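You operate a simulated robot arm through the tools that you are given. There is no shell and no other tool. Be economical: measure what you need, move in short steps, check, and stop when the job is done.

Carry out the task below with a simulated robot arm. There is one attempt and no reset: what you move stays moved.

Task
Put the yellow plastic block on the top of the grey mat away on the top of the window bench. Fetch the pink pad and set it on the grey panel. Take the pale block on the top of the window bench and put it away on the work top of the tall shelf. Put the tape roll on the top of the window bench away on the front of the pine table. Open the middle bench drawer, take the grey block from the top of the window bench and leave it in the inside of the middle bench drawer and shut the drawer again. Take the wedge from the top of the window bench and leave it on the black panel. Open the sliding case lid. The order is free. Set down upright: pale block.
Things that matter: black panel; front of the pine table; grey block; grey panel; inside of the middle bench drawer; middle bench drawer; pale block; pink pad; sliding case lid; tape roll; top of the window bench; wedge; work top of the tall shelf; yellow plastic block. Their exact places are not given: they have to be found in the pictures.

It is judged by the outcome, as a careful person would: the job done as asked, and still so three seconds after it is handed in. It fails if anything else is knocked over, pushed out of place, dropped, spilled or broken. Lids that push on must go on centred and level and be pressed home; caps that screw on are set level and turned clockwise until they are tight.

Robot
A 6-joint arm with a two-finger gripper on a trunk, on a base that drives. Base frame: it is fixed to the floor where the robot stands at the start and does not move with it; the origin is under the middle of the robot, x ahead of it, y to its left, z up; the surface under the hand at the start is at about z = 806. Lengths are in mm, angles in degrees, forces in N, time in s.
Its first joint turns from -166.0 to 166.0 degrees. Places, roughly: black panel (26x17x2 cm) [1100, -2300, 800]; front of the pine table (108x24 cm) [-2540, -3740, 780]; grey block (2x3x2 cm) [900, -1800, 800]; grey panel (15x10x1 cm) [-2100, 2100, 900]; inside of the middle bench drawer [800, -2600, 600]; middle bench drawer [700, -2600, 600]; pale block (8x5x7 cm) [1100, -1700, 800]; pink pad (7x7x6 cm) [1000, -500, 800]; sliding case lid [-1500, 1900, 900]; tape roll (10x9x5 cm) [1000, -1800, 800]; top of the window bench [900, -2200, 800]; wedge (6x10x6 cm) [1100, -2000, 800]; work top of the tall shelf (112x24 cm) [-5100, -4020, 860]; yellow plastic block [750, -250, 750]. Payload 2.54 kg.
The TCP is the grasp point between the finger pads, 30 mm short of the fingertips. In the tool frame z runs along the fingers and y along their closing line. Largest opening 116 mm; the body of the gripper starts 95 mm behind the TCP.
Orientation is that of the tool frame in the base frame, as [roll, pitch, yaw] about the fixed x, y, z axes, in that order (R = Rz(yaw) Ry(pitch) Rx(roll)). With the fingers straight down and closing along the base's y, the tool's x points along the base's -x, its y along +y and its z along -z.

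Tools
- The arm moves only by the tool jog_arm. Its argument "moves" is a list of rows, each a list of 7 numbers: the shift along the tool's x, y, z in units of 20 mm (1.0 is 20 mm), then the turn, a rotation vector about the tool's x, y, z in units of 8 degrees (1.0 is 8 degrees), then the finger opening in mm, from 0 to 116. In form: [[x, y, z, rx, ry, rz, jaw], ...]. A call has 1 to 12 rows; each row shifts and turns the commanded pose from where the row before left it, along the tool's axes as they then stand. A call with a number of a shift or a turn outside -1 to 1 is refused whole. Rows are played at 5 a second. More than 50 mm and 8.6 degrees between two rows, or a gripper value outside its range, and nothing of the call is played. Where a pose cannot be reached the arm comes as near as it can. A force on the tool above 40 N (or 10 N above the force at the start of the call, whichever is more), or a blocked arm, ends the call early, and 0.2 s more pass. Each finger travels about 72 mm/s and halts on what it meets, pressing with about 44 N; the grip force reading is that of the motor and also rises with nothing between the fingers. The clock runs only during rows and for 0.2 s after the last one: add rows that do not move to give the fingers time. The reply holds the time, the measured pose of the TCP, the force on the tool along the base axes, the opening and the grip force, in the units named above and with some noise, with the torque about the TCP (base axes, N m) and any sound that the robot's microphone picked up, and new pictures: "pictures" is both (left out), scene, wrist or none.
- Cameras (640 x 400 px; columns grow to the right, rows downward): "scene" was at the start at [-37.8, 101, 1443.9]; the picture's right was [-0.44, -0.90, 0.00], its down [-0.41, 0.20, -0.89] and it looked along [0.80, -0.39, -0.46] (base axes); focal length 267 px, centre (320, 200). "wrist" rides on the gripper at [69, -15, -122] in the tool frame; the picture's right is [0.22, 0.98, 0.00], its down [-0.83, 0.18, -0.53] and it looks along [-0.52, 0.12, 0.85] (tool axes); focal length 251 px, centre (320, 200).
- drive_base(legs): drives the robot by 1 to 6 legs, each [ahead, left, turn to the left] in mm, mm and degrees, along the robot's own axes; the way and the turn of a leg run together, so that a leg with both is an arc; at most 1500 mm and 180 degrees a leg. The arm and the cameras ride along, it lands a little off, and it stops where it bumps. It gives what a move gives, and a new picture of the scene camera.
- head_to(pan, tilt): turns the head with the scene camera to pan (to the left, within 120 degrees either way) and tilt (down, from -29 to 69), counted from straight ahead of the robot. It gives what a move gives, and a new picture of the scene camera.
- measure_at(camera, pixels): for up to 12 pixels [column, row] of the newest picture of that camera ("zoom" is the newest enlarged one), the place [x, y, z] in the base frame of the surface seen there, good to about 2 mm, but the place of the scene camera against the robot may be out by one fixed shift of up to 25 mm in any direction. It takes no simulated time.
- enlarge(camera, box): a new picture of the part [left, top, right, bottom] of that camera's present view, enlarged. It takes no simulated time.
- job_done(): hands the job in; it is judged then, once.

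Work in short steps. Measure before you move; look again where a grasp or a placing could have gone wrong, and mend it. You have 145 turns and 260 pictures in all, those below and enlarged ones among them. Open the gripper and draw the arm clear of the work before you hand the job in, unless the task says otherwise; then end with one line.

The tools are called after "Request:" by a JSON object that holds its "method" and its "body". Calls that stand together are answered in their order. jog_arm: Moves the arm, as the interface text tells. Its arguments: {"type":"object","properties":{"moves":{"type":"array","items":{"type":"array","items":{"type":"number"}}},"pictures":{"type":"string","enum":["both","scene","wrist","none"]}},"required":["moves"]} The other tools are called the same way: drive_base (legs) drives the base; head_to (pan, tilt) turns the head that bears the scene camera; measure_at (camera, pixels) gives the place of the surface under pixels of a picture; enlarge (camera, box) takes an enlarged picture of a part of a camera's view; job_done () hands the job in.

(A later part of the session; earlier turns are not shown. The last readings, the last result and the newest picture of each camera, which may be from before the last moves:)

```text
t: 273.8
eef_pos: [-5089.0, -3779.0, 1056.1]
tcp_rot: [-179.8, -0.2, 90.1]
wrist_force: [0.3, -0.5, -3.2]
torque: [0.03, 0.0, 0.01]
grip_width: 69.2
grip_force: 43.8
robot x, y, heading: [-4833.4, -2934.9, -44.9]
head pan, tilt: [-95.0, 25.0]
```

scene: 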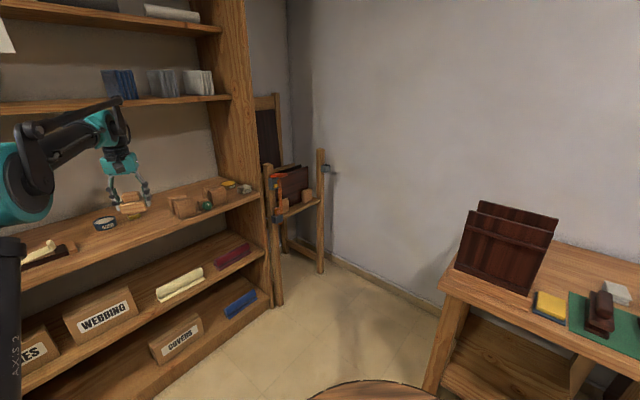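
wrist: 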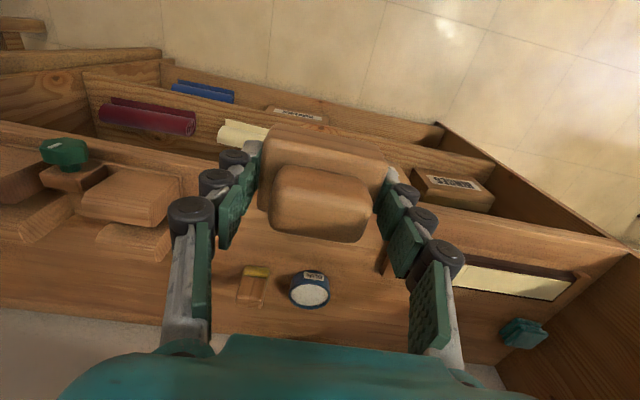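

Spot: (-5085,-3965), work top z=859. I drive 120 nearer and jog the rest, lowering to ~25 mm above.

Request:
{"method": "drive_base", "body": {"legs": [[85, -85, 0]]}}

Request:
{"method": "jog_arm", "body": {"moves": [[-1, 0, 0, 0, 0, 0, 60], [-1, 0, 0, 0, 0, 0, 60], [-1, 0, 0.5, 0, 0, 0, 60], [0, 0, 1, 0, 0, 0, 60], [0, 0, 1, 0, 0, 0, 60], [0, 0, 1, 0, 0, 0, 60], [0, 0, 1, 0, 0, 0, 60], [0, 0, 1, 0, 0, 0, 60], [0, 0, 0, 0, 0, 0, 60]], "pictures": "both"}}

```text
t: 275.0
eef_pos: [-5086.9, -3899.5, 1056.3]
tcp_rot: [180.0, -0.2, 90.0]
wrist_force: [0.9, 0.0, -3.2]
torque: [0.02, -0.01, 0.0]
grip_width: 69.2
grip_force: 43.9
robot x, y, heading: [-4833.8, -3052.9, -44.5]
head pan, tilt: [-95.0, 25.0]
```

scene: 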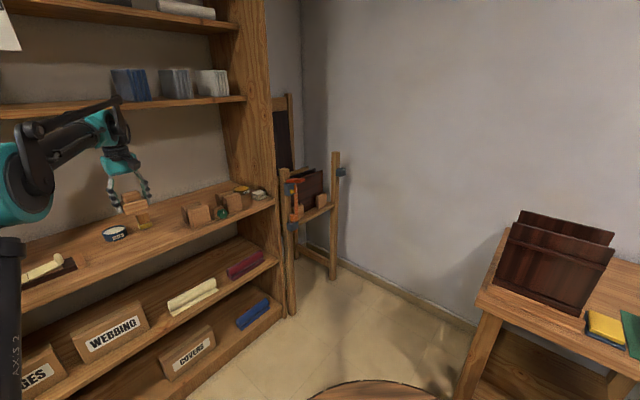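

```text
t: 277.0
eef_pos: [-5086.2, -3959.8, 946.0]
tcp_rot: [-179.9, -0.3, 90.0]
wrist_force: [0.8, -0.6, -3.0]
torque: [0.0, -0.01, -0.06]
grip_width: 69.3
grip_force: 44.2
robot x, y, heading: [-4832.1, -3056.2, -44.7]
head pan, tilt: [-95.0, 25.0]
```

scene: 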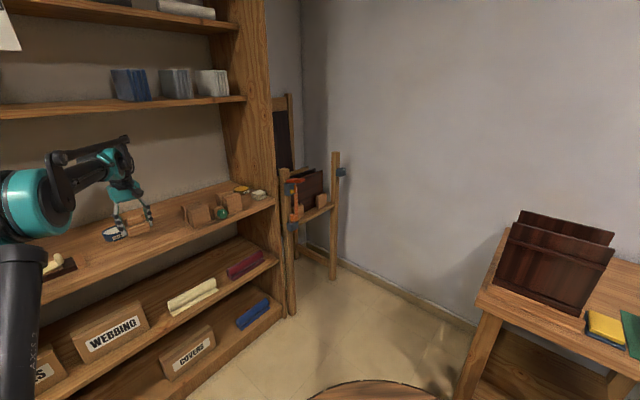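
wrist: 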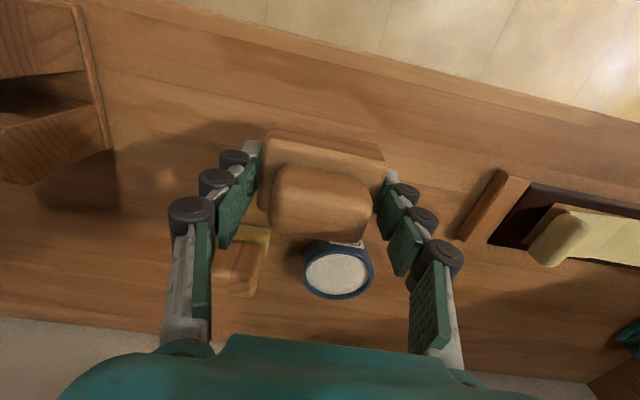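

Free all round. I lower the last 50 mm, release, and rise.

Request:
{"method": "jog_arm", "body": {"moves": [[0, 0, 1, 0, 0, 0, 60], [0, 0, 1, 0, 0, 0, 60], [0, 0, 0.48, 0, 0, 0, 60], [0, 0, 0, 0, 0, 0, 60], [0, 0, 0, 0, 0, 0, 95], [0, 0, 0, 0, 0, 0, 105], [0, 0, 0, 0, 0, 0, 105], [0, 0, -1, 0, 0, 0, 105], [0, 0, -1, 0, 0, 0, 105], [0, 0, -1, 0, 0, 0, 105], [0, 0, -1, 0, 0, 0, 105], [0, 0, -1, 0, 0, 0, 105]], "pictures": "wrist"}}

```text
t: 279.6
eef_pos: [-5086.3, -3961.4, 995.4]
tcp_rot: [-179.9, -0.2, 90.2]
wrist_force: [0.4, -0.6, -0.3]
torque: [0.0, -0.02, -0.03]
grip_width: 105.1
grip_force: 0.1
robot x, y, heading: [-4832.7, -3054.6, -44.6]
head pan, tilt: [-95.0, 25.0]
```

wrist: 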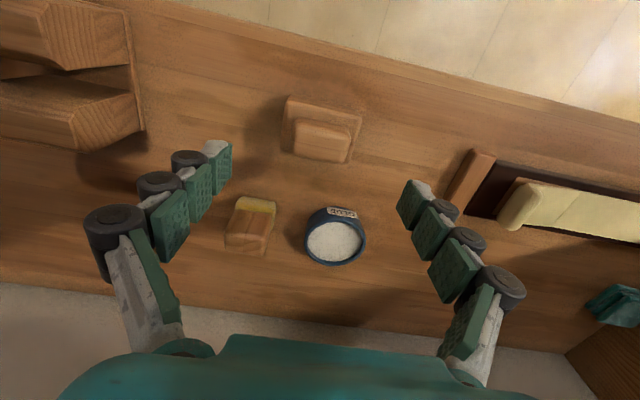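

The pale block stands upright on the work top. Now for the pink pad: I raise the arm and drive back to the first bench.

Request:
{"method": "jog_arm", "body": {"moves": [[0, 0, -1, 0, 0, 0, 105], [0, 0, -1, 0, 0, 0, 105], [0.5, 0, -1, 0, 0, 0, 105], [1, 0, 0, 0, 0, 0, 105], [1, 0, 0, 0, 0, 0, 105]], "pictures": "none"}}

Request:
{"method": "drive_base", "body": {"legs": [[-246, 249, 0], [0, 0, 44.6], [1200, 0, 0], [1200, 0, 0], [0, 1130, 0]]}}

```text
t: 280.8
eef_pos: [-5085.9, -3909.2, 1056.9]
tcp_rot: [-180.0, -0.3, 90.1]
wrist_force: [-0.7, -0.8, -0.2]
torque: [0.0, -0.01, 0.02]
grip_width: 105.1
grip_force: 0.0
robot x, y, heading: [-4832.2, -3054.4, -44.5]
head pan, tilt: [-95.0, 25.0]
```

```text
t: 301.9
eef_pos: [-2028.9, -2329.1, 1056.7]
tcp_rot: [-179.9, -0.2, 134.6]
wrist_force: [-0.3, -0.2, -0.5]
torque: [0.0, 0.0, 0.0]
grip_width: 104.9
grip_force: 0.1
robot x, y, heading: [-2446.0, -1544.0, 0.1]
head pan, tilt: [-95.0, 25.0]
```

scene: 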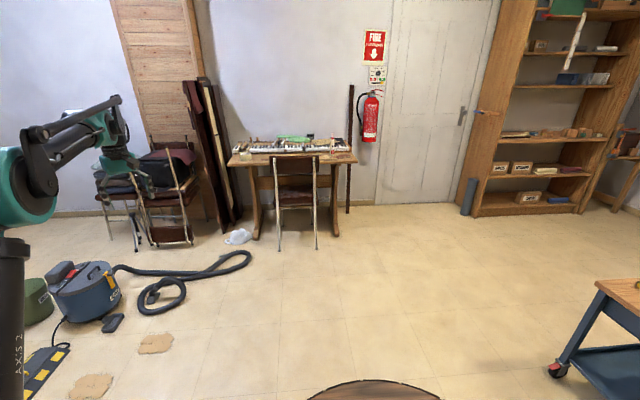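

Continuing east, then north to the first bench, and turning the hand forward.

Request:
{"method": "drive_base", "body": {"legs": [[1000, 0, 0], [1146, 0, 0], [0, 1200, 0], [0, 0, 50]]}}

Request:
{"method": "head_to", "body": {"pan": -60, "tilt": 30}}

```text
t: 320.3
eef_pos: [533.8, -517.0, 1057.5]
tcp_rot: [-179.9, -0.1, -174.1]
wrist_force: [0.2, 0.2, 0.0]
torque: [0.02, 0.01, 0.02]
grip_width: 105.4
grip_force: 0.0
robot x, y, heading: [-341.8, -350.6, 51.2]
head pan, tilt: [-95.0, 25.0]
```

scene: 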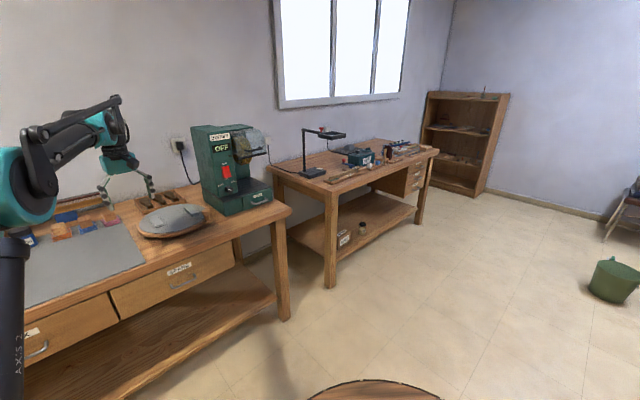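

```text
t: 321.3
eef_pos: [533.9, -518.2, 1055.7]
tcp_rot: [-180.0, -0.2, -174.1]
wrist_force: [0.2, -0.7, -0.6]
torque: [-0.01, 0.0, -0.01]
grip_width: 105.1
grip_force: 0.0
robot x, y, heading: [-346.1, -351.5, 51.1]
head pan, tilt: [-60.0, 30.0]
```

scene: 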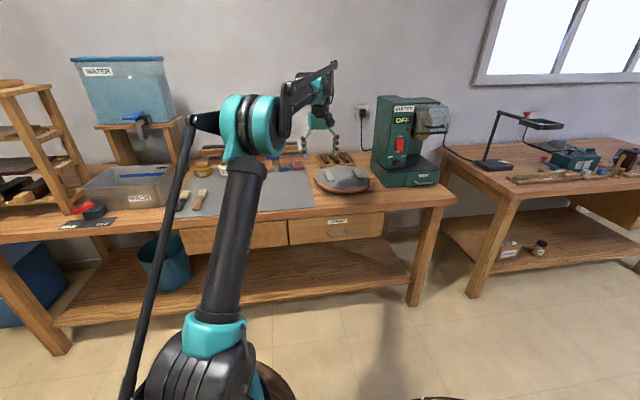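

Drive +380 x, +60 y, to bring the hand over the pad area.

Request:
{"method": "drive_base", "body": {"legs": [[286, -257, 0]]}}

Request:
{"method": "jog_arm", "body": {"moves": [[0, 0, 0, 0, 0, 0, 105]], "pictures": "wrist"}}

```text
t: 323.7
eef_pos: [908.5, -460.4, 1057.1]
tcp_rot: [-179.9, -0.2, -174.6]
wrist_force: [-0.3, -0.5, 0.0]
torque: [0.02, 0.05, 0.02]
grip_width: 104.9
grip_force: 0.0
robot x, y, heading: [32.4, -289.4, 50.7]
head pan, tilt: [-60.0, 30.0]
```

scene: 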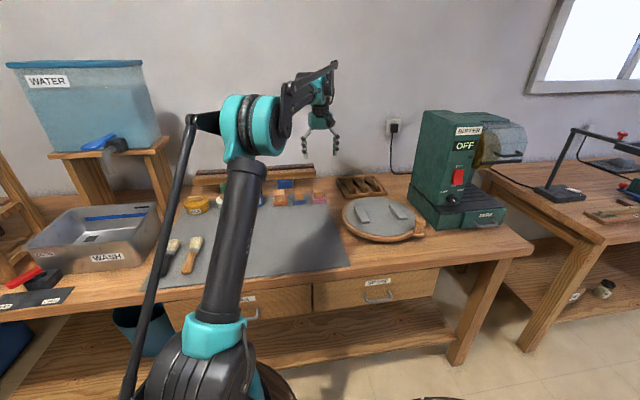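

```text
t: 324.1
eef_pos: [908.0, -459.1, 1056.9]
tcp_rot: [-179.8, -0.2, -174.7]
wrist_force: [0.3, -0.4, 0.5]
torque: [-0.03, -0.02, -0.02]
grip_width: 105.1
grip_force: 0.1
robot x, y, heading: [32.8, -285.6, 50.4]
head pan, tilt: [-60.0, 30.0]
```

wrist: 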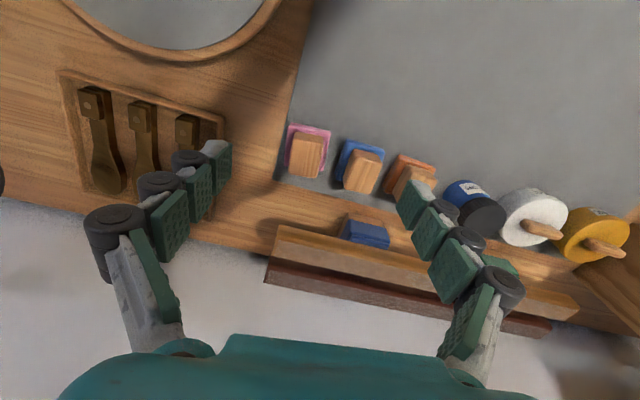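

The pink pad is at (306,150). I enlarge and measure.

Request:
{"method": "enlarge", "body": {"camera": "wrist", "box": [270, 110, 366, 190]}}

```text
5.00 times, centred on (318, 150) of wrist
```

zoom: 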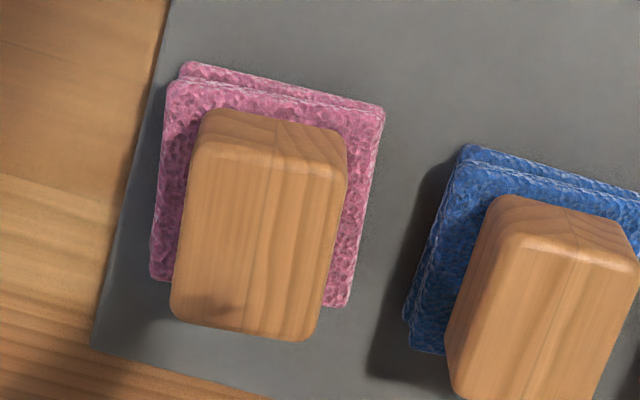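

Request:
{"method": "measure_at", "body": {"camera": "zoom", "pixels": [[205, 155], [338, 172], [305, 325], [185, 310], [255, 230], [175, 95], [375, 120], [160, 270], [340, 295], [470, 180], [450, 340]]}}

```text
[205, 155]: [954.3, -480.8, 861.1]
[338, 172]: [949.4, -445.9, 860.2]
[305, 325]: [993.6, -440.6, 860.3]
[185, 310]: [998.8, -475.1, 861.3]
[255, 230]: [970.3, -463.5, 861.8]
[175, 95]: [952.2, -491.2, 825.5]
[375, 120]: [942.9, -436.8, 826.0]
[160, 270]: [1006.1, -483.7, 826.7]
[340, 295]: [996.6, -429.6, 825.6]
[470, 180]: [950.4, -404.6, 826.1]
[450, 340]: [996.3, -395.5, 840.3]
```

Handle: centre (974,-461), 40×46, top 861, pad top 826. I'll grip the handle across its 40 mm width with tips at z≈830. Moving above it.

Request:
{"method": "jog_arm", "body": {"moves": [[0, 0, 0, 0, 0, -0.34, 65], [-1, -0.18, 0, 0, 0, 0, 65], [-1, -0.18, 0.85, 0, 0, 0, 65], [-1, -0.2, 1, 0, 0, 0, 65], [-0.25, 0, 1, 0, 0, 0, 65], [0, 0, 1, 0, 0, 0, 65], [0, 0, 1, 0, 0, 0, 65], [0, 0, 1, 0, 0, 0, 65], [0, 0, 1, 0, 0, 0, 65], [0, 0, 1, 0, 0, 0, 65], [0, 0, 0, 0, 0, 0, 65]], "pictures": "wrist"}}

```text
t: 326.5
eef_pos: [974.9, -463.4, 899.3]
tcp_rot: [-179.9, -0.2, -172.0]
wrist_force: [-0.6, 0.5, -0.3]
torque: [0.01, 0.0, -0.01]
grip_width: 64.9
grip_force: 0.1
robot x, y, heading: [35.8, -287.2, 50.4]
head pan, tilt: [-60.0, 30.0]
```

wrist: 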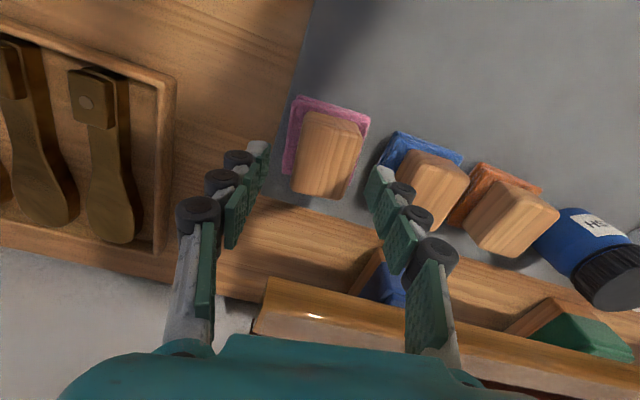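

I check the gap to the blue pad's handle before lowering.

Request:
{"method": "measure_at", "body": {"camera": "wrist", "pixels": [[408, 160], [405, 185], [357, 130], [345, 190], [305, 120], [295, 180], [310, 300], [390, 150]]}}

```text
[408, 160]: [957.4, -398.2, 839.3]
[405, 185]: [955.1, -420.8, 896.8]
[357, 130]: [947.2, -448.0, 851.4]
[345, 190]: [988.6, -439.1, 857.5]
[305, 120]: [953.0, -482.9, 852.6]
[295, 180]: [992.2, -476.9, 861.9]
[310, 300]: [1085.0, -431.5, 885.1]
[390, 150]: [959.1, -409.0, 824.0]
```

Gap is enough with a 58 mm opening. I lower to z=860, close and lift.

Request:
{"method": "jog_arm", "body": {"moves": [[0, 0.1, 0, 0, 0, 0, 58], [0, 0, 1, 0, 0, 0, 58], [0, 0, 0.93, 0, 0, 0, 58], [0, 0, 0, 0, 0, 0, 35], [0, 0, 0, 0, 0, 0, 28], [0, 0, 0, 0, 0, 0, 28], [0, 0, -1, 0, 0, 0, 28], [0, 0, -1, 0, 0, 0, 28], [0, 0, -1, 0, 0, 0, 28], [0, 0, -1, 0, 0, 0, 28], [0, 0, -1, 0, 0, 0, 28]], "pictures": "wrist"}}

```text
t: 328.9
eef_pos: [974.5, -459.5, 958.9]
tcp_rot: [-179.8, -0.2, -172.1]
wrist_force: [-0.3, 0.1, 0.2]
torque: [0.03, -0.02, 0.0]
grip_width: 40.5
grip_force: 43.9
robot x, y, heading: [36.3, -284.8, 50.7]
head pan, tilt: [-60.0, 30.0]
```

wrist: 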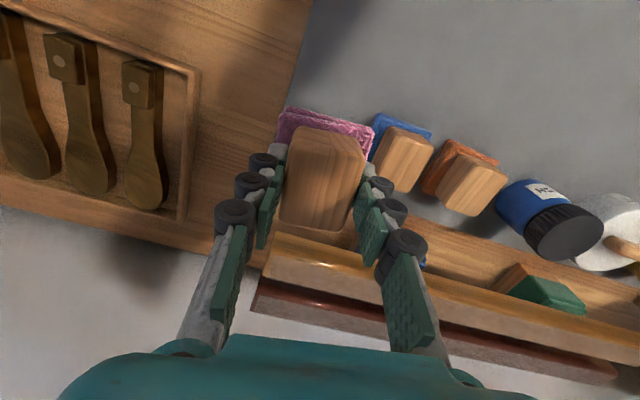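

Pink pad held (40 mm). I raise, back off from the bench and look to the north-west.

Request:
{"method": "jog_arm", "body": {"moves": [[0, 0, -1, 0, 0, 0, 28], [0, 0, -1, 0, 0, 0, 28], [0, 0, -1, 0, 0, 0, 28], [0, 0, -1, 0, 0, 0, 28], [0, 0, -1, 0, 0, 0, 28]], "pictures": "none"}}

Request:
{"method": "drive_base", "body": {"legs": [[-285, 348, 0]]}}

Request:
{"method": "head_to", "body": {"pan": 90, "tilt": 22}}

Request:
{"method": "head_to", "body": {"pan": 30, "tilt": 25}}

```text
t: 330.1
eef_pos: [974.0, -459.5, 1061.3]
tcp_rot: [-179.9, -0.2, -172.0]
wrist_force: [-0.2, -0.2, -0.3]
torque: [-0.03, -0.01, 0.02]
grip_width: 40.4
grip_force: 43.8
robot x, y, heading: [31.9, -283.4, 50.6]
head pan, tilt: [-60.0, 30.0]
```

```text
t: 332.8
eef_pos: [528.7, -460.3, 1059.7]
tcp_rot: [-179.9, -0.2, -171.8]
wrist_force: [-0.3, -0.3, -1.0]
torque: [0.04, -0.03, 0.03]
grip_width: 40.7
grip_force: 43.8
robot x, y, heading: [-416.3, -285.5, 50.9]
head pan, tilt: [-60.0, 30.0]
```

scene: 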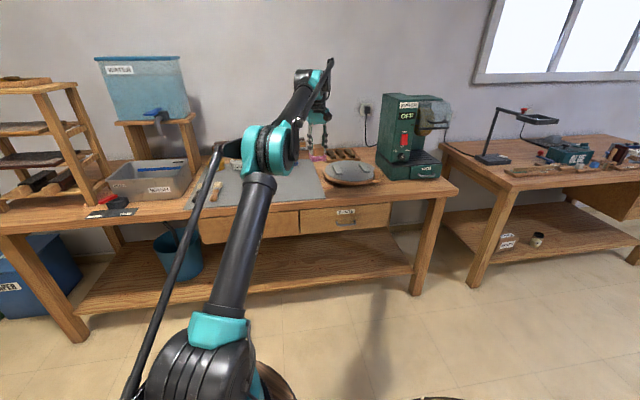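

```text
t: 335.1
eef_pos: [529.1, -460.7, 1059.2]
tcp_rot: [-179.9, -0.2, -171.8]
wrist_force: [-0.2, -0.3, -1.0]
torque: [0.01, -0.03, -0.02]
grip_width: 40.3
grip_force: 44.1
robot x, y, heading: [-413.0, -292.2, 50.8]
head pan, tilt: [90.0, 22.0]
```

scene: 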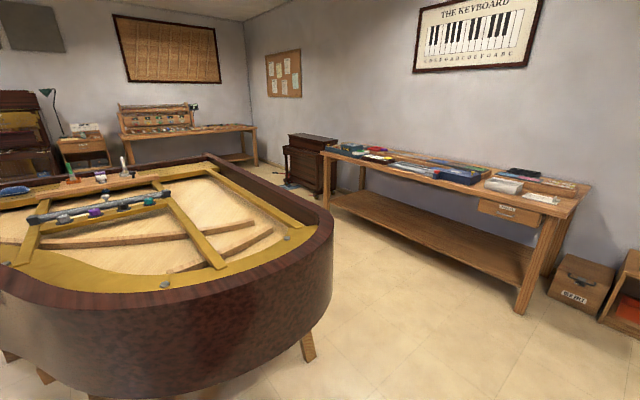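

```text
t: 336.4
eef_pos: [527.3, -460.0, 1060.8]
tcp_rot: [-179.9, -0.3, -171.7]
wrist_force: [0.5, 0.2, -0.4]
torque: [0.01, 0.0, -0.01]
grip_width: 40.5
grip_force: 43.8
robot x, y, heading: [-413.7, -288.1, 50.7]
head pan, tilt: [30.0, 25.0]
```

scene: 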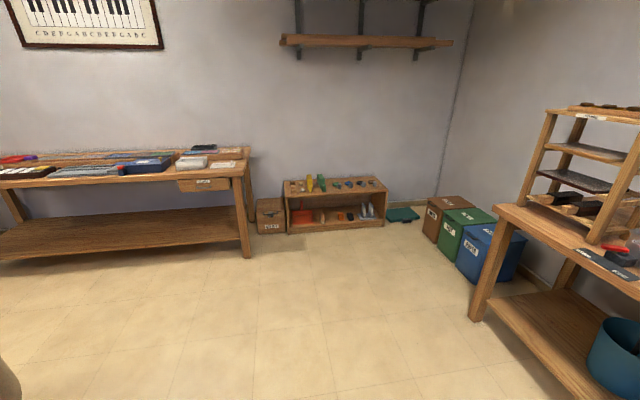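

I measure the north bench here, then look again at pan 85 to measure the piano's edge.

Request:
{"method": "measure_at", "body": {"camera": "scene", "pixels": [[246, 172], [246, 257], [60, 180], [5, 187], [235, 152], [195, 162], [140, 170], [80, 172], [20, 172], [5, 385]]}}

Request:
{"method": "head_to", "body": {"pan": 80, "tilt": 22}}

Request:
{"method": "measure_at", "body": {"camera": "scene", "pixels": [[372, 190], [380, 220], [360, 355], [300, 170], [250, 155], [395, 250], [360, 150], [420, 160], [470, 170], [330, 200], [200, 300], [440, 180]]}}

Request:
{"method": "enlarge", "body": {"camera": "scene", "box": [340, 120, 640, 260]}}

```text
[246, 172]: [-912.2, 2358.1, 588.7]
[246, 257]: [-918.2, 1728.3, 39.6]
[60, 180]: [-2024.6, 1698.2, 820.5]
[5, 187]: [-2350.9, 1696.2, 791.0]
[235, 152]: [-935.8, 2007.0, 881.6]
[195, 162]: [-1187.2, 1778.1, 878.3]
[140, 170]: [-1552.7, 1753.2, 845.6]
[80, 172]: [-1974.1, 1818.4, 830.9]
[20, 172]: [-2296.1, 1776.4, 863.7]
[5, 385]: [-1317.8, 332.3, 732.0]
```

```text
t: 337.6
eef_pos: [526.8, -459.8, 1059.4]
tcp_rot: [-179.9, -0.2, -171.8]
wrist_force: [0.2, 0.4, -0.5]
torque: [0.05, 0.02, 0.02]
grip_width: 40.5
grip_force: 44.1
robot x, y, heading: [-416.5, -291.8, 50.8]
head pan, tilt: [80.0, 22.0]
```

scene: 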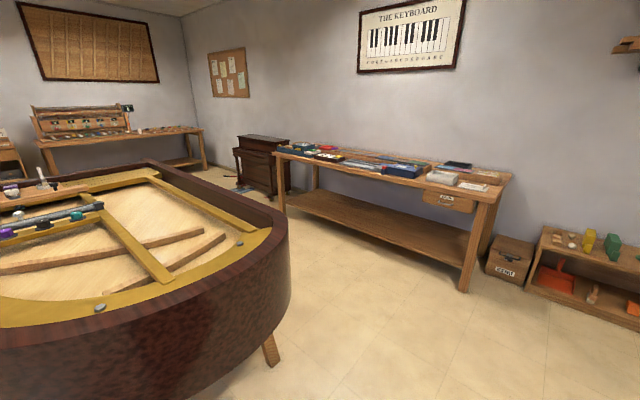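

```text
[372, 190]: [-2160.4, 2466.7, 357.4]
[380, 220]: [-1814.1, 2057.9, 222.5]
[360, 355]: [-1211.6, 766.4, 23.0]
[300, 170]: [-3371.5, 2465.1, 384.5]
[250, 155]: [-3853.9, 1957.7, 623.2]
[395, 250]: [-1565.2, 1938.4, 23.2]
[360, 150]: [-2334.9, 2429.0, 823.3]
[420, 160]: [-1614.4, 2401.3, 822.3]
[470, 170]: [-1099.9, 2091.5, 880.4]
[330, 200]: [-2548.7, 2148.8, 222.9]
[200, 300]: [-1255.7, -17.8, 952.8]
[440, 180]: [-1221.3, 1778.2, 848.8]
```

```text
2.13 times, centred on (490, 190) of scene
```

zoom: 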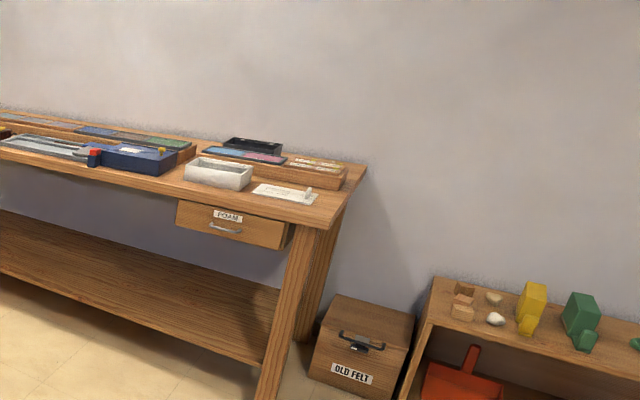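

I measure the piano rim outline to see the corridor before the bench.

Request:
{"method": "measure_at", "body": {"camera": "scene", "pixels": [[288, 240], [285, 215], [265, 202], [240, 190], [200, 173], [150, 160], [290, 270], [280, 310], [270, 360], [330, 300], [300, 230], [120, 345]]}}

```text
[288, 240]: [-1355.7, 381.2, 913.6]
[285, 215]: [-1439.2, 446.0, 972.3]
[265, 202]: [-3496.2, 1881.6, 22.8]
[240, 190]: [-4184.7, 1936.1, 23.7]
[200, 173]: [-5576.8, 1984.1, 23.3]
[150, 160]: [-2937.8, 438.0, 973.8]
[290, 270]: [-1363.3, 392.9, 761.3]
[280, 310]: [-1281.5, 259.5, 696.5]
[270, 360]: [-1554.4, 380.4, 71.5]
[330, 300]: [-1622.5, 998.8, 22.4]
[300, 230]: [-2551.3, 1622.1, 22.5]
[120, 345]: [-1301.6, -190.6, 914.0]
```

The corridor y 450…1690 between piano and north bench is wide enough. I go west a bit, north, then turn 90° left so the hand faces the bench.

Request:
{"method": "drive_base", "body": {"legs": [[-190, 232, 0], [1037, 849, 0], [0, 0, 90]]}}

Request:
{"method": "head_to", "body": {"pan": -10, "tilt": 30}}

```text
t: 349.9
eef_pos: [-557.6, 1995.4, 1060.5]
tcp_rot: [-179.9, -0.2, -80.5]
wrist_force: [-0.2, 0.0, -0.3]
torque: [-0.01, 0.03, 0.01]
grip_width: 40.6
grip_force: 43.5
robot x, y, heading: [-708.0, 1045.5, 142.0]
head pan, tilt: [80.0, 22.0]
```

scene: 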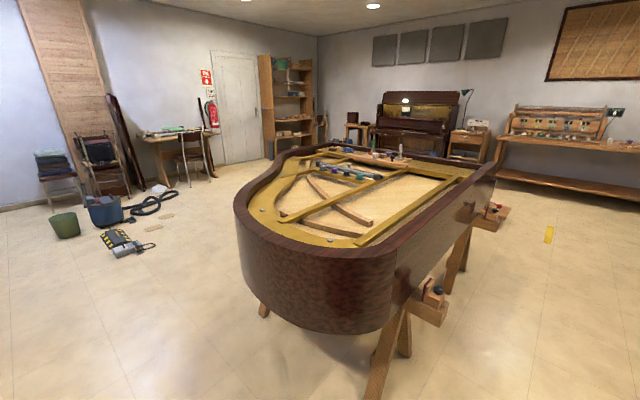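

```text
t: 351.5
eef_pos: [-557.8, 1995.6, 1059.6]
tcp_rot: [-180.0, -0.2, -80.5]
wrist_force: [0.9, -0.5, -1.7]
torque: [-0.03, 0.0, 0.02]
grip_width: 40.5
grip_force: 43.9
robot x, y, heading: [-706.8, 1047.2, 142.4]
head pan, tilt: [-10.0, 30.0]
```

scene: 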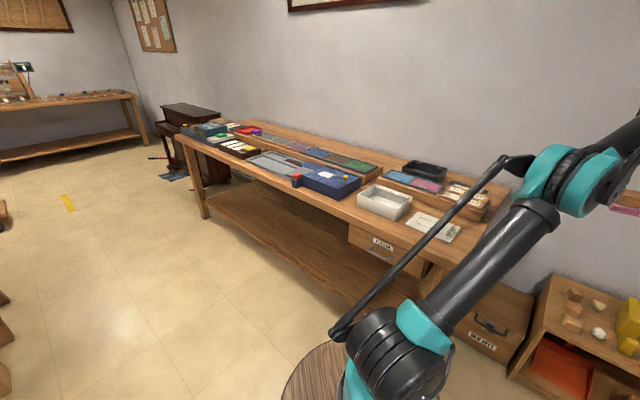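

I enlarge the north bench.

Request:
{"method": "enlarge", "body": {"camera": "scene", "box": [170, 100, 410, 250]}}

Request:
{"method": "measure_at", "body": {"camera": "scene", "pixels": [[275, 160], [252, 160], [300, 172], [328, 180], [345, 178], [297, 181], [305, 192], [358, 180], [260, 145], [350, 162], [375, 200], [330, 205]]}}

```text
2.67 times, centred on (290, 175) of scene
```

zoom: 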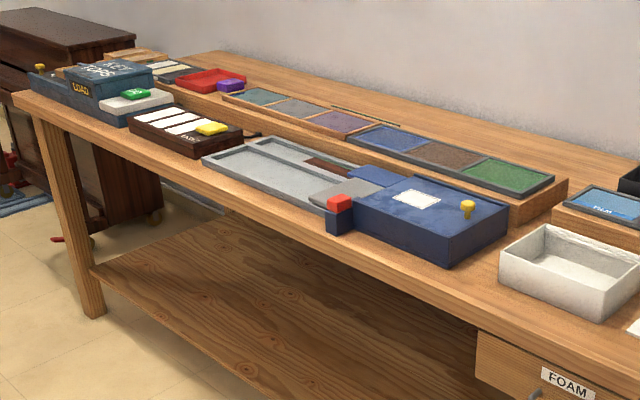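

```text
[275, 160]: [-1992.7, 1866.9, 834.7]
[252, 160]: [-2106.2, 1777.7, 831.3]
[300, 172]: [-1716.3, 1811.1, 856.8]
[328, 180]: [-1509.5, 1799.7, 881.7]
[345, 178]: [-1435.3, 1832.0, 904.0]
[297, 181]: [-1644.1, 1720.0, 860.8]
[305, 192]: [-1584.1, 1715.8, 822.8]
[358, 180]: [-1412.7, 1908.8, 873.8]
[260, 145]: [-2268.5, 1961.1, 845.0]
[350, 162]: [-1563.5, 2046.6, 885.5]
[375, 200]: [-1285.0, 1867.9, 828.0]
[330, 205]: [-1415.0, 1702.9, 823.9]
```

I measure the riser's left panels and drive west 1.4 m so the hand comes over that region.

Request:
{"method": "measure_at", "body": {"camera": "scene", "pixels": [[269, 136], [281, 141], [298, 146], [310, 152], [343, 159], [361, 166]]}}

Request:
{"method": "drive_base", "body": {"legs": [[1150, 835, 0]]}}

Request:
{"method": "jog_arm", "body": {"moves": [[0, 0, 0, 0, 0, 0, 28]], "pictures": "wrist"}}

```text
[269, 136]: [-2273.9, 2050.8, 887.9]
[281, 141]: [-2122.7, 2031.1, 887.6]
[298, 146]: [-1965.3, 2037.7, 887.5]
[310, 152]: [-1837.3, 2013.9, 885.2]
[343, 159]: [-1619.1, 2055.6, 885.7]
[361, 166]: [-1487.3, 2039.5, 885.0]
```

```text
t: 358.6
eef_pos: [-1985.5, 2025.5, 1059.9]
tcp_rot: [-179.9, -0.2, -80.2]
wrist_force: [-0.5, -0.6, 0.1]
torque: [-0.03, 0.02, -0.02]
grip_width: 40.6
grip_force: 43.8
robot x, y, heading: [-2130.1, 1080.9, 142.5]
head pan, tilt: [-10.0, 30.0]
```

scene: 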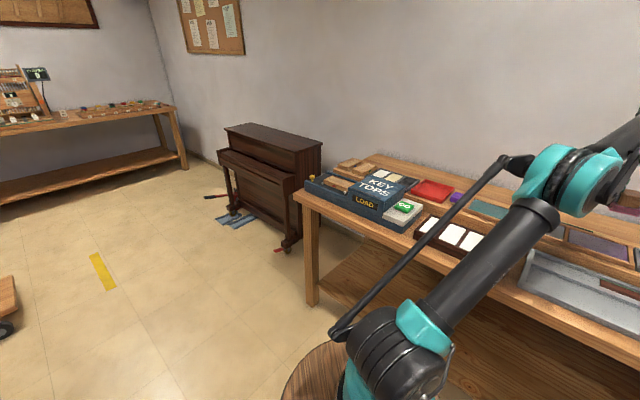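

```text
t: 359.0
eef_pos: [-1984.9, 2026.3, 1060.9]
tcp_rot: [-180.0, -0.2, -80.1]
wrist_force: [-0.3, -0.3, -0.3]
torque: [-0.05, 0.01, 0.03]
grip_width: 40.6
grip_force: 44.0
robot x, y, heading: [-2126.2, 1079.0, 142.6]
head pan, tilt: [-10.0, 30.0]
```

wrist: 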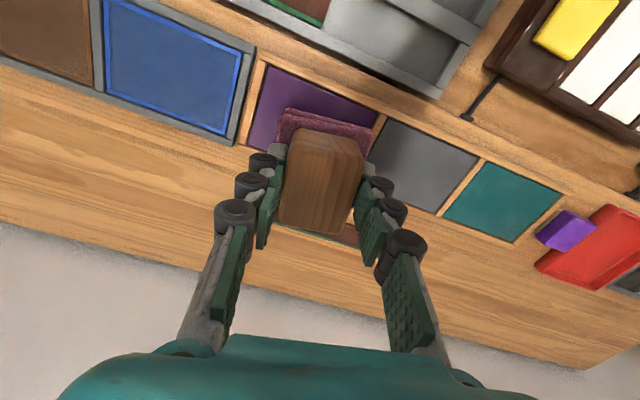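

The grey panel is at (425,160), between purple and teal. I measure its corners.

Request:
{"method": "measure_at", "body": {"camera": "wrist", "pixels": [[390, 123], [474, 157], [437, 208], [425, 160], [395, 185], [376, 165], [430, 212]]}}

```text
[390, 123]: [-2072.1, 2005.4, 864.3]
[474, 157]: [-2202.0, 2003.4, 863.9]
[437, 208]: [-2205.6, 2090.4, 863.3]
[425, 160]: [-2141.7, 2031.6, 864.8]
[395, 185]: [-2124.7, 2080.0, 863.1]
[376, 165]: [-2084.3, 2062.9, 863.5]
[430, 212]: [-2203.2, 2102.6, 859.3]
```

Panel centre (-2137,2048), z=864. I square the wrist (10°), move over and lower to ~25 mm above.

Request:
{"method": "jog_arm", "body": {"moves": [[0, 0, 0, 0, 0, 0.62, 28], [0, 0, 0, 0, 0, 0.62, 28], [-0.2, 1, 0, 0, 0, 0, 28], [-0.2, 1, 0, 0, 0, 0, 28], [-0.2, 1, 0, 0, 0, 0, 28], [-0.2, 1, 0, 0, 0, 0, 28], [-0.2, 1, 0, 0, 0, 0, 28], [-0.1, 1, 0.8, 0, 0, 0, 28], [0, 1, 1, 0, 0, 0, 28], [0, 0.6, 1, 0, 0, 0, 28], [0, 0, 1, 0, 0, 0, 28], [0, 0, 1, 0, 0, 0, 28]], "pictures": "none"}}

Request:
{"method": "jog_arm", "body": {"moves": [[0, 0, 1, 0, 0, 0, 28], [0, 0, 0, 0, 0, 0, 28]], "pictures": "wrist"}}

```text
t: 361.6
eef_pos: [-2139.0, 2047.0, 962.5]
tcp_rot: [-179.9, -0.2, -90.1]
wrist_force: [0.2, -1.3, 0.1]
torque: [-0.01, 0.0, 0.03]
grip_width: 40.7
grip_force: 43.7
robot x, y, heading: [-2130.1, 1081.1, 142.7]
head pan, tilt: [-10.0, 30.0]
```

```text
t: 362.2
eef_pos: [-2138.7, 2048.9, 942.3]
tcp_rot: [-179.8, -0.3, -90.1]
wrist_force: [0.2, 0.4, -0.5]
torque: [0.01, 0.0, 0.01]
grip_width: 40.4
grip_force: 43.2
robot x, y, heading: [-2130.3, 1078.5, 142.6]
head pan, tilt: [-10.0, 30.0]
```

wrist: 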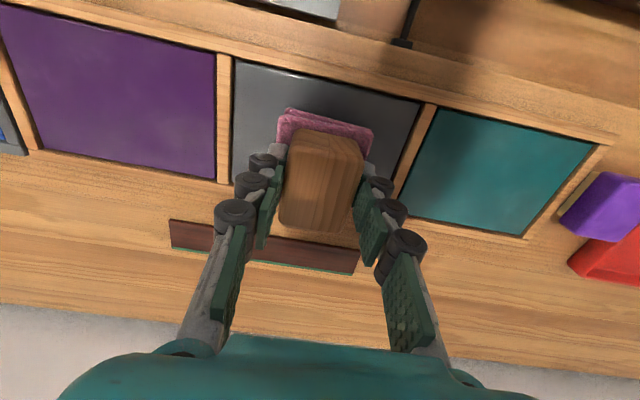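

Over the panel centre. I lower 24 mm, release and rise.

Request:
{"method": "jog_arm", "body": {"moves": [[0, 0, 0.8, 0, 0, 0, 28], [0, 0, 0.4, 0, 0, 0, 28], [0, 0, 0, 0, 0, 0, 28], [0, 0, 0, 0, 0, 0, 55], [0, 0, 0, 0, 0, 0, 65], [0, 0, 0, 0, 0, 0, 65], [0, 0, -1, 0, 0, 0, 65], [0, 0, -1, 0, 0, 0, 65], [0, 0, -1, 0, 0, 0, 65], [0, 0, -1, 0, 0, 0, 65], [0, 0, -1, 0, 0, 0, 65], [0, 0, -1, 0, 0, 0, 65]], "pictures": "wrist"}}

```text
t: 364.8
eef_pos: [-2137.4, 2049.2, 1039.6]
tcp_rot: [-179.9, -0.2, -90.1]
wrist_force: [0.4, 0.0, 0.7]
torque: [-0.02, 0.02, -0.02]
grip_width: 65.2
grip_force: 0.0
robot x, y, heading: [-2128.9, 1081.2, 142.6]
head pan, tilt: [-10.0, 30.0]
```

wrist: 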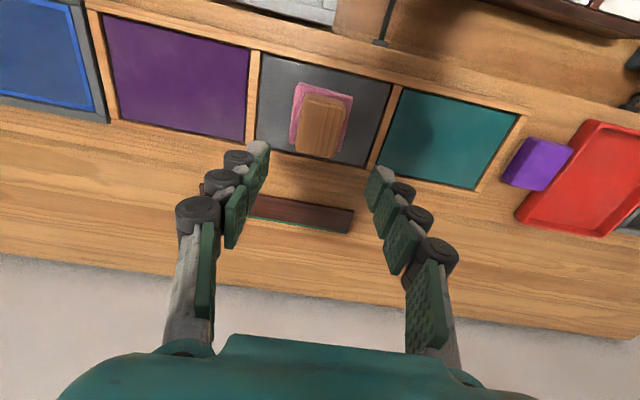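

Pink pad placed. Now the case lid: I raise slightly and drive 640 mm east so the hand is near the blue case.

Request:
{"method": "jog_arm", "body": {"moves": [[1, 0, -1, 0, 0, 0, 65], [1, 0, -1, 0, 0, 0, 65], [1, 0, -1, 0, 0, 0, 65], [1, 0, 0, 0, 0, 0, 65], [1, 0, 0, 0, 0, 0, 65], [1, 0, 0, 0, 0, 0, 65], [1, 0, 0, 0, 0, 0, 65]], "pictures": "none"}}

Request:
{"method": "drive_base", "body": {"legs": [[-508, -388, 0]]}}

Request:
{"method": "jog_arm", "body": {"moves": [[0, 0, 0, 0, 0, 0, 65]], "pictures": "wrist"}}

```text
t: 366.4
eef_pos: [-2137.9, 1907.5, 1099.9]
tcp_rot: [-180.0, -0.2, -90.0]
wrist_force: [0.2, 0.6, 0.3]
torque: [-0.07, -0.02, -0.01]
grip_width: 65.0
grip_force: 0.1
robot x, y, heading: [-2128.4, 1079.1, 142.6]
head pan, tilt: [-10.0, 30.0]
```

```text
t: 370.0
eef_pos: [-1499.8, 1899.5, 1101.3]
tcp_rot: [-179.9, -0.2, -89.9]
wrist_force: [0.4, -0.3, 0.4]
torque: [0.04, -0.03, 0.02]
grip_width: 64.9
grip_force: 0.1
robot x, y, heading: [-1486.0, 1070.1, 142.5]
head pan, tilt: [-10.0, 30.0]
```

scene: 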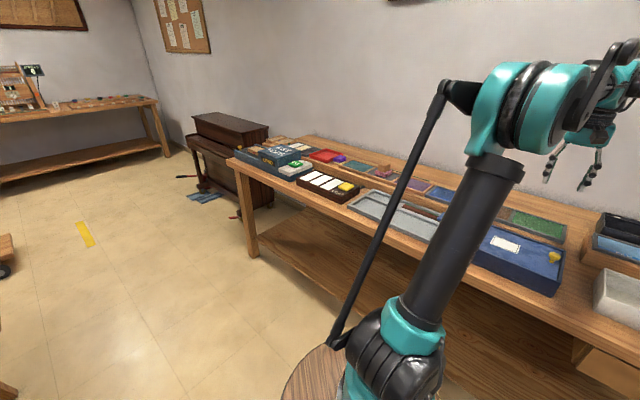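

```text
t: 370.4
eef_pos: [-1499.2, 1899.2, 1101.5]
tcp_rot: [-179.9, -0.2, -89.9]
wrist_force: [-0.5, 0.4, 0.4]
torque: [-0.02, 0.0, -0.01]
grip_width: 65.2
grip_force: 0.0
robot x, y, heading: [-1488.1, 1069.6, 142.9]
head pan, tilt: [-10.0, 30.0]
```

wrist: 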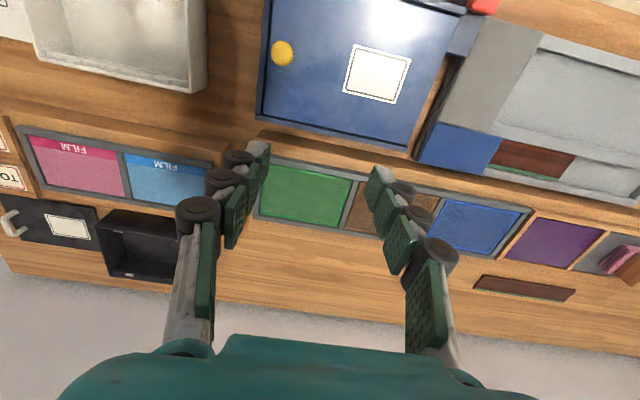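

I enlarge the case to see how the lid runs.

Request:
{"method": "enlarge", "body": {"camera": "wrist", "box": [240, 0, 540, 180]}}

Request:
{"method": "enlarge", "body": {"camera": "scene", "box": [340, 170, 620, 330]}}

```text
2.13 times, centred on (390, 90) of wrist
```

zoom: 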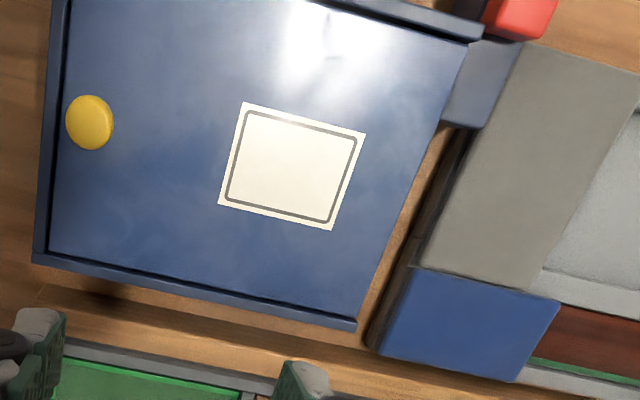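

```text
2.29 times, centred on (480, 250) of scene
```

zoom: 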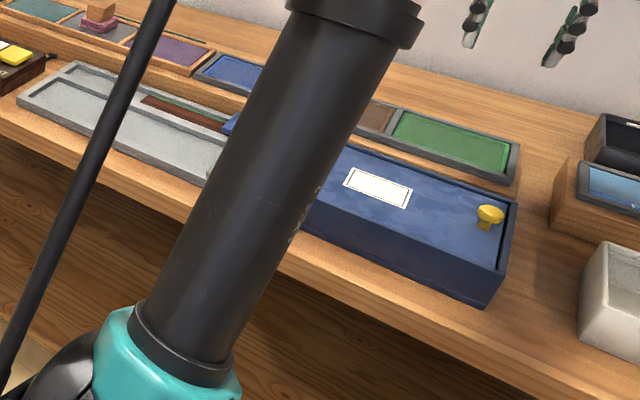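

The rim is raised on the left (+x) end and both long sides; the right (−x) end is open, so the lid slides toward −x. I measure heights of lid, rims, knob and neighbours.

Request:
{"method": "measure_at", "body": {"camera": "wrist", "pixels": [[281, 53], [300, 100], [262, 60], [264, 110], [420, 30], [400, 148], [460, 120], [480, 80], [460, 145], [483, 6], [458, 40], [350, 70]]}}

```text
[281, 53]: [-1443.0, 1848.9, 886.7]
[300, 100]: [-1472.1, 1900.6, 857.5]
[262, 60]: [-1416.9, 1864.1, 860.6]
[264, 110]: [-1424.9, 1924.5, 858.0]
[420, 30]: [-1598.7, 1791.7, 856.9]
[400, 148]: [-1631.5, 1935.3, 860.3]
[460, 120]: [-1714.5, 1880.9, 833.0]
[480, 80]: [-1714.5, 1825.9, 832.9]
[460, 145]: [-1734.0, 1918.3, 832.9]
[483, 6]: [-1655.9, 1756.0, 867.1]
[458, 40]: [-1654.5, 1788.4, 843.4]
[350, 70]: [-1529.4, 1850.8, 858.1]
```

Knob at (-1443,1849), top 887; lid top 857. I move over the knob and partly down for a closer look.

Request:
{"method": "jog_arm", "body": {"moves": [[1, -1, 0, 0, 0, 0, 50], [1, -1, 0, 0, 0, 0, 50], [0.5, -0.8, 1, 0, 0, 0, 50], [0, 0, 1, 0, 0, 0, 50], [0, 0, 1, 0, 0, 0, 50], [0, 0, 1, 0, 0, 0, 50], [0, 0, 1, 0, 0, 0, 50], [0, 0, 1, 0, 0, 0, 50], [0, 0, 1, 0, 0, 0, 50], [0, 0, 0, 0, 0, 0, 50]], "pictures": "wrist"}}

```text
t: 372.6
eef_pos: [-1443.6, 1847.6, 961.0]
tcp_rot: [-179.9, -0.3, -90.0]
wrist_force: [0.3, 0.5, 0.7]
torque: [0.02, -0.01, -0.03]
grip_width: 50.1
grip_force: 0.1
robot x, y, heading: [-1485.9, 1072.1, 142.4]
head pan, tilt: [-10.0, 30.0]
```

wrist: 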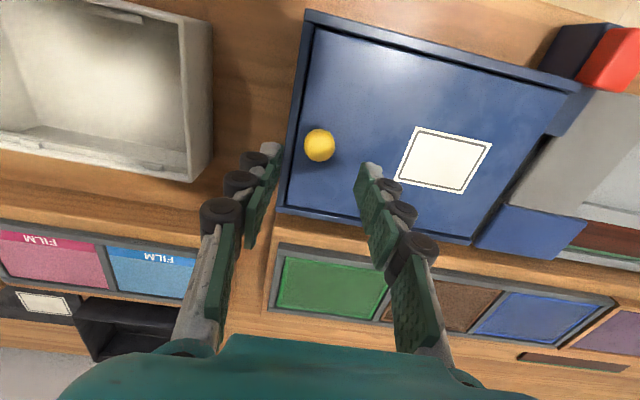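

Request:
{"method": "measure_at", "body": {"camera": "wrist", "pixels": [[320, 145], [555, 92], [570, 88], [582, 78], [605, 60], [560, 50], [545, 110], [570, 115], [310, 25], [465, 235], [300, 205], [600, 120]]}}

Request:
{"method": "enlarge", "body": {"camera": "wrist", "box": [480, 10, 640, 110]}}

```text
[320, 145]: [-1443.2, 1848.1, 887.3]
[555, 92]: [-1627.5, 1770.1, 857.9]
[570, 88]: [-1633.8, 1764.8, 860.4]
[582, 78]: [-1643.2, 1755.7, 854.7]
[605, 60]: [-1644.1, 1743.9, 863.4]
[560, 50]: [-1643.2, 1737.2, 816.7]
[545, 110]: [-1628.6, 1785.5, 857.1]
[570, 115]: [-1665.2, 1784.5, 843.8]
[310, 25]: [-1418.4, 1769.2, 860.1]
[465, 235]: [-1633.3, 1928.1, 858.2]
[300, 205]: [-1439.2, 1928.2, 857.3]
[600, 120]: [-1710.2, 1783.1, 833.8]
```

```text
4.00 times, centred on (560, 60) of wrist
```

zoom: 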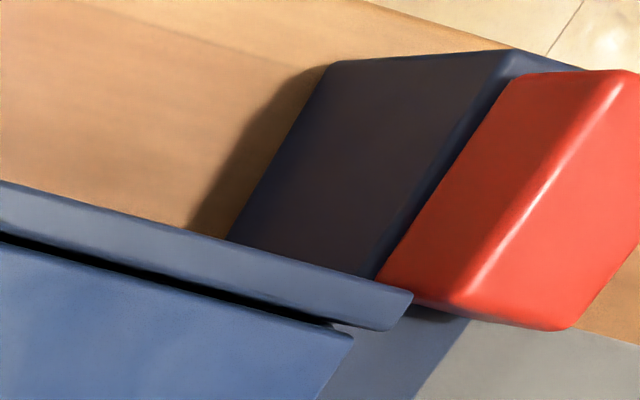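

The lid (y 1770–1930) clears the red block; neighbours on the slide side are lower (≤844). I lower to TCP z 895 and grip the knob.

Request:
{"method": "jog_arm", "body": {"moves": [[0, 0, 1, 0, 0, 0, 40], [0, 0, 1, 0, 0, 0, 40], [0, 0, 1, 0, 0, 0, 40], [0, 0, 0.3, 0, 0, 0, 40], [0, 0, 0, 0, 0, 0, 15], [0, 0, 0, 0, 0, 0, 10], [0, 0, 0, 0, 0, 0, 10]], "pictures": "wrist"}}

```text
t: 374.2
eef_pos: [-1443.4, 1849.2, 895.3]
tcp_rot: [-179.9, -0.2, -89.8]
wrist_force: [-0.6, -0.4, -4.4]
torque: [0.06, 0.02, -0.04]
grip_width: 24.1
grip_force: 44.6
robot x, y, heading: [-1491.8, 1068.5, 142.7]
head pan, tilt: [-10.0, 30.0]
```

wrist: 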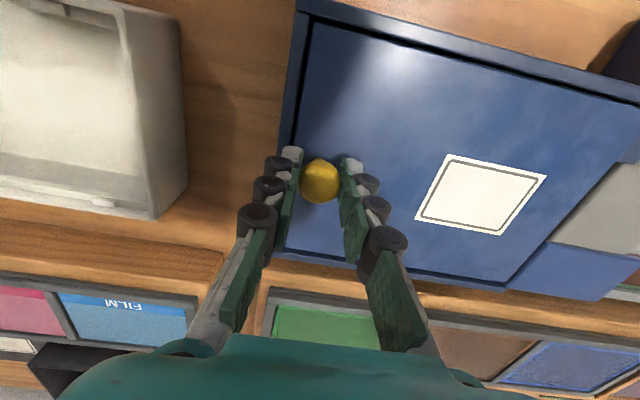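

Knob gripped (24 mm). I pull toward −x (tool +y) gently and watch the force.

Request:
{"method": "jog_arm", "body": {"moves": [[0, 0.25, 0, 0, 0, 0, 10], [0, 0.25, 0, 0, 0, 0, 10], [0, 0.5, 0, 0, 0, 0, 10], [0, 0.5, 0, 0, 0, 0, 10], [0, 0.5, 0, 0, 0, 0, 10], [0, 0.5, 0, 0, 0, 0, 10]], "pictures": "wrist"}}

```text
t: 375.6
eef_pos: [-1493.9, 1849.1, 895.3]
tcp_rot: [-179.9, -0.1, -90.1]
wrist_force: [1.4, -3.8, 19.0]
torque: [-0.25, 0.01, 0.09]
grip_width: 24.5
grip_force: 44.9
robot x, y, heading: [-1491.1, 1069.8, 142.8]
head pan, tilt: [-10.0, 30.0]
```

wrist: 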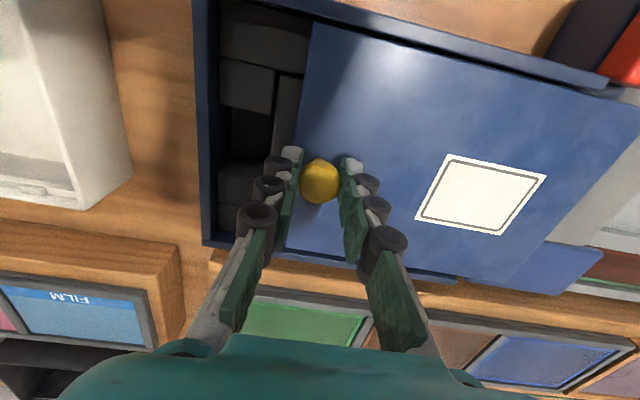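

It slides: the inside shows. I continue 80 mm.

Request:
{"method": "jog_arm", "body": {"moves": [[0, 0.5, 0, 0, 0, 0, 10], [0, 0.5, 0, 0, 0, 0, 10], [0, 0.5, 0, 0, 0, 0, 10], [0, 0.5, 0, 0, 0, 0, 10], [0, 0.5, 0, 0, 0, 0, 10], [0, 0.5, 0, 0, 0, 0, 10], [0, 0.5, 0, 0, 0, 0, 10], [0, 0.5, 0, 0, 0, 0, 10]], "pictures": "wrist"}}

```text
t: 377.4
eef_pos: [-1572.9, 1848.1, 895.2]
tcp_rot: [-179.9, -0.1, -90.1]
wrist_force: [0.0, 10.2, 29.7]
torque: [0.06, 0.06, 0.08]
grip_width: 24.3
grip_force: 44.4
robot x, y, heading: [-1492.9, 1071.9, 142.6]
head pan, tilt: [-10.0, 30.0]
```

wrist: 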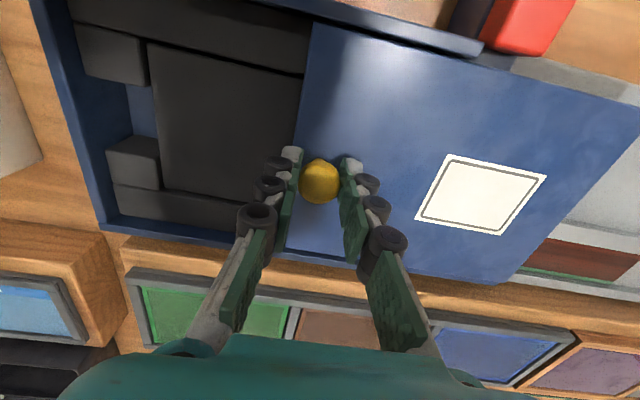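

Open by 130 mm. I ease 1 mm upward to relax the vertical force, then go on in small steps until a stop is felt.

Request:
{"method": "jog_arm", "body": {"moves": [[0, 0, -0.08, 0, 0, 0, 10], [0, 0.3, 0, 0, 0, 0, 10], [0, 0.3, 0, 0, 0, 0, 10], [0, 0.3, 0, 0, 0, 0, 10], [0, 0.3, 0, 0, 0, 0, 10], [0, 0.3, 0, 0, 0, 0, 10]], "pictures": "wrist"}}

```text
t: 378.8
eef_pos: [-1603.4, 1848.7, 895.3]
tcp_rot: [-179.9, -0.3, -89.8]
wrist_force: [1.1, -7.4, -29.9]
torque: [-0.03, -0.01, -0.02]
grip_width: 24.5
grip_force: 44.7
robot x, y, heading: [-1488.2, 1074.7, 142.5]
head pan, tilt: [-10.0, 30.0]
```

wrist: 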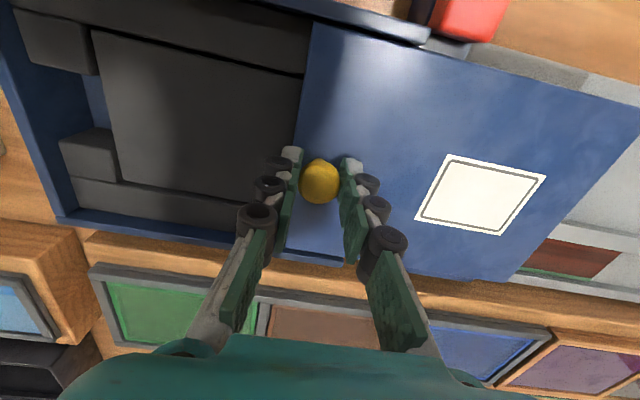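

No stop yet at 160 mm. I ease back down 0.8 mm and try a further 20 mm in small steps.

Request:
{"method": "jog_arm", "body": {"moves": [[0, 0, 0.04, 0, 0, 0, 10], [0, 0.2, 0, 0, 0, 0, 10], [0, 0.2, 0, 0, 0, 0, 10], [0, 0.2, 0, 0, 0, 0, 10], [0, 0.2, 0, 0, 0, 0, 10], [0, 0.2, 0, 0, 0, 0, 10]], "pictures": "wrist"}}

```text
t: 380.2
eef_pos: [-1623.1, 1848.5, 896.4]
tcp_rot: [-179.9, -0.3, -89.9]
wrist_force: [0.9, -22.0, -25.6]
torque: [-0.74, 0.01, 0.04]
grip_width: 24.1
grip_force: 45.2
robot x, y, heading: [-1487.1, 1072.0, 142.5]
head pan, tilt: [-10.0, 30.0]
```

wrist: 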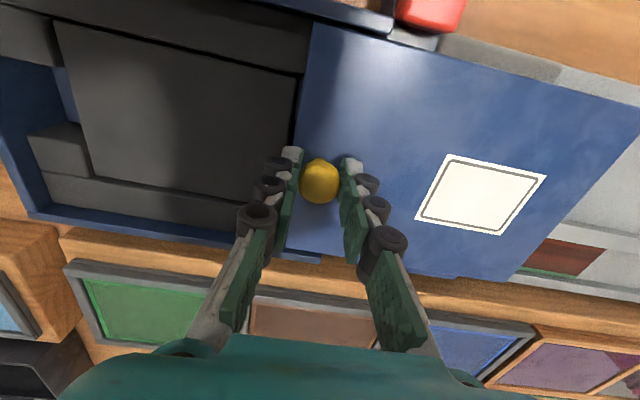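

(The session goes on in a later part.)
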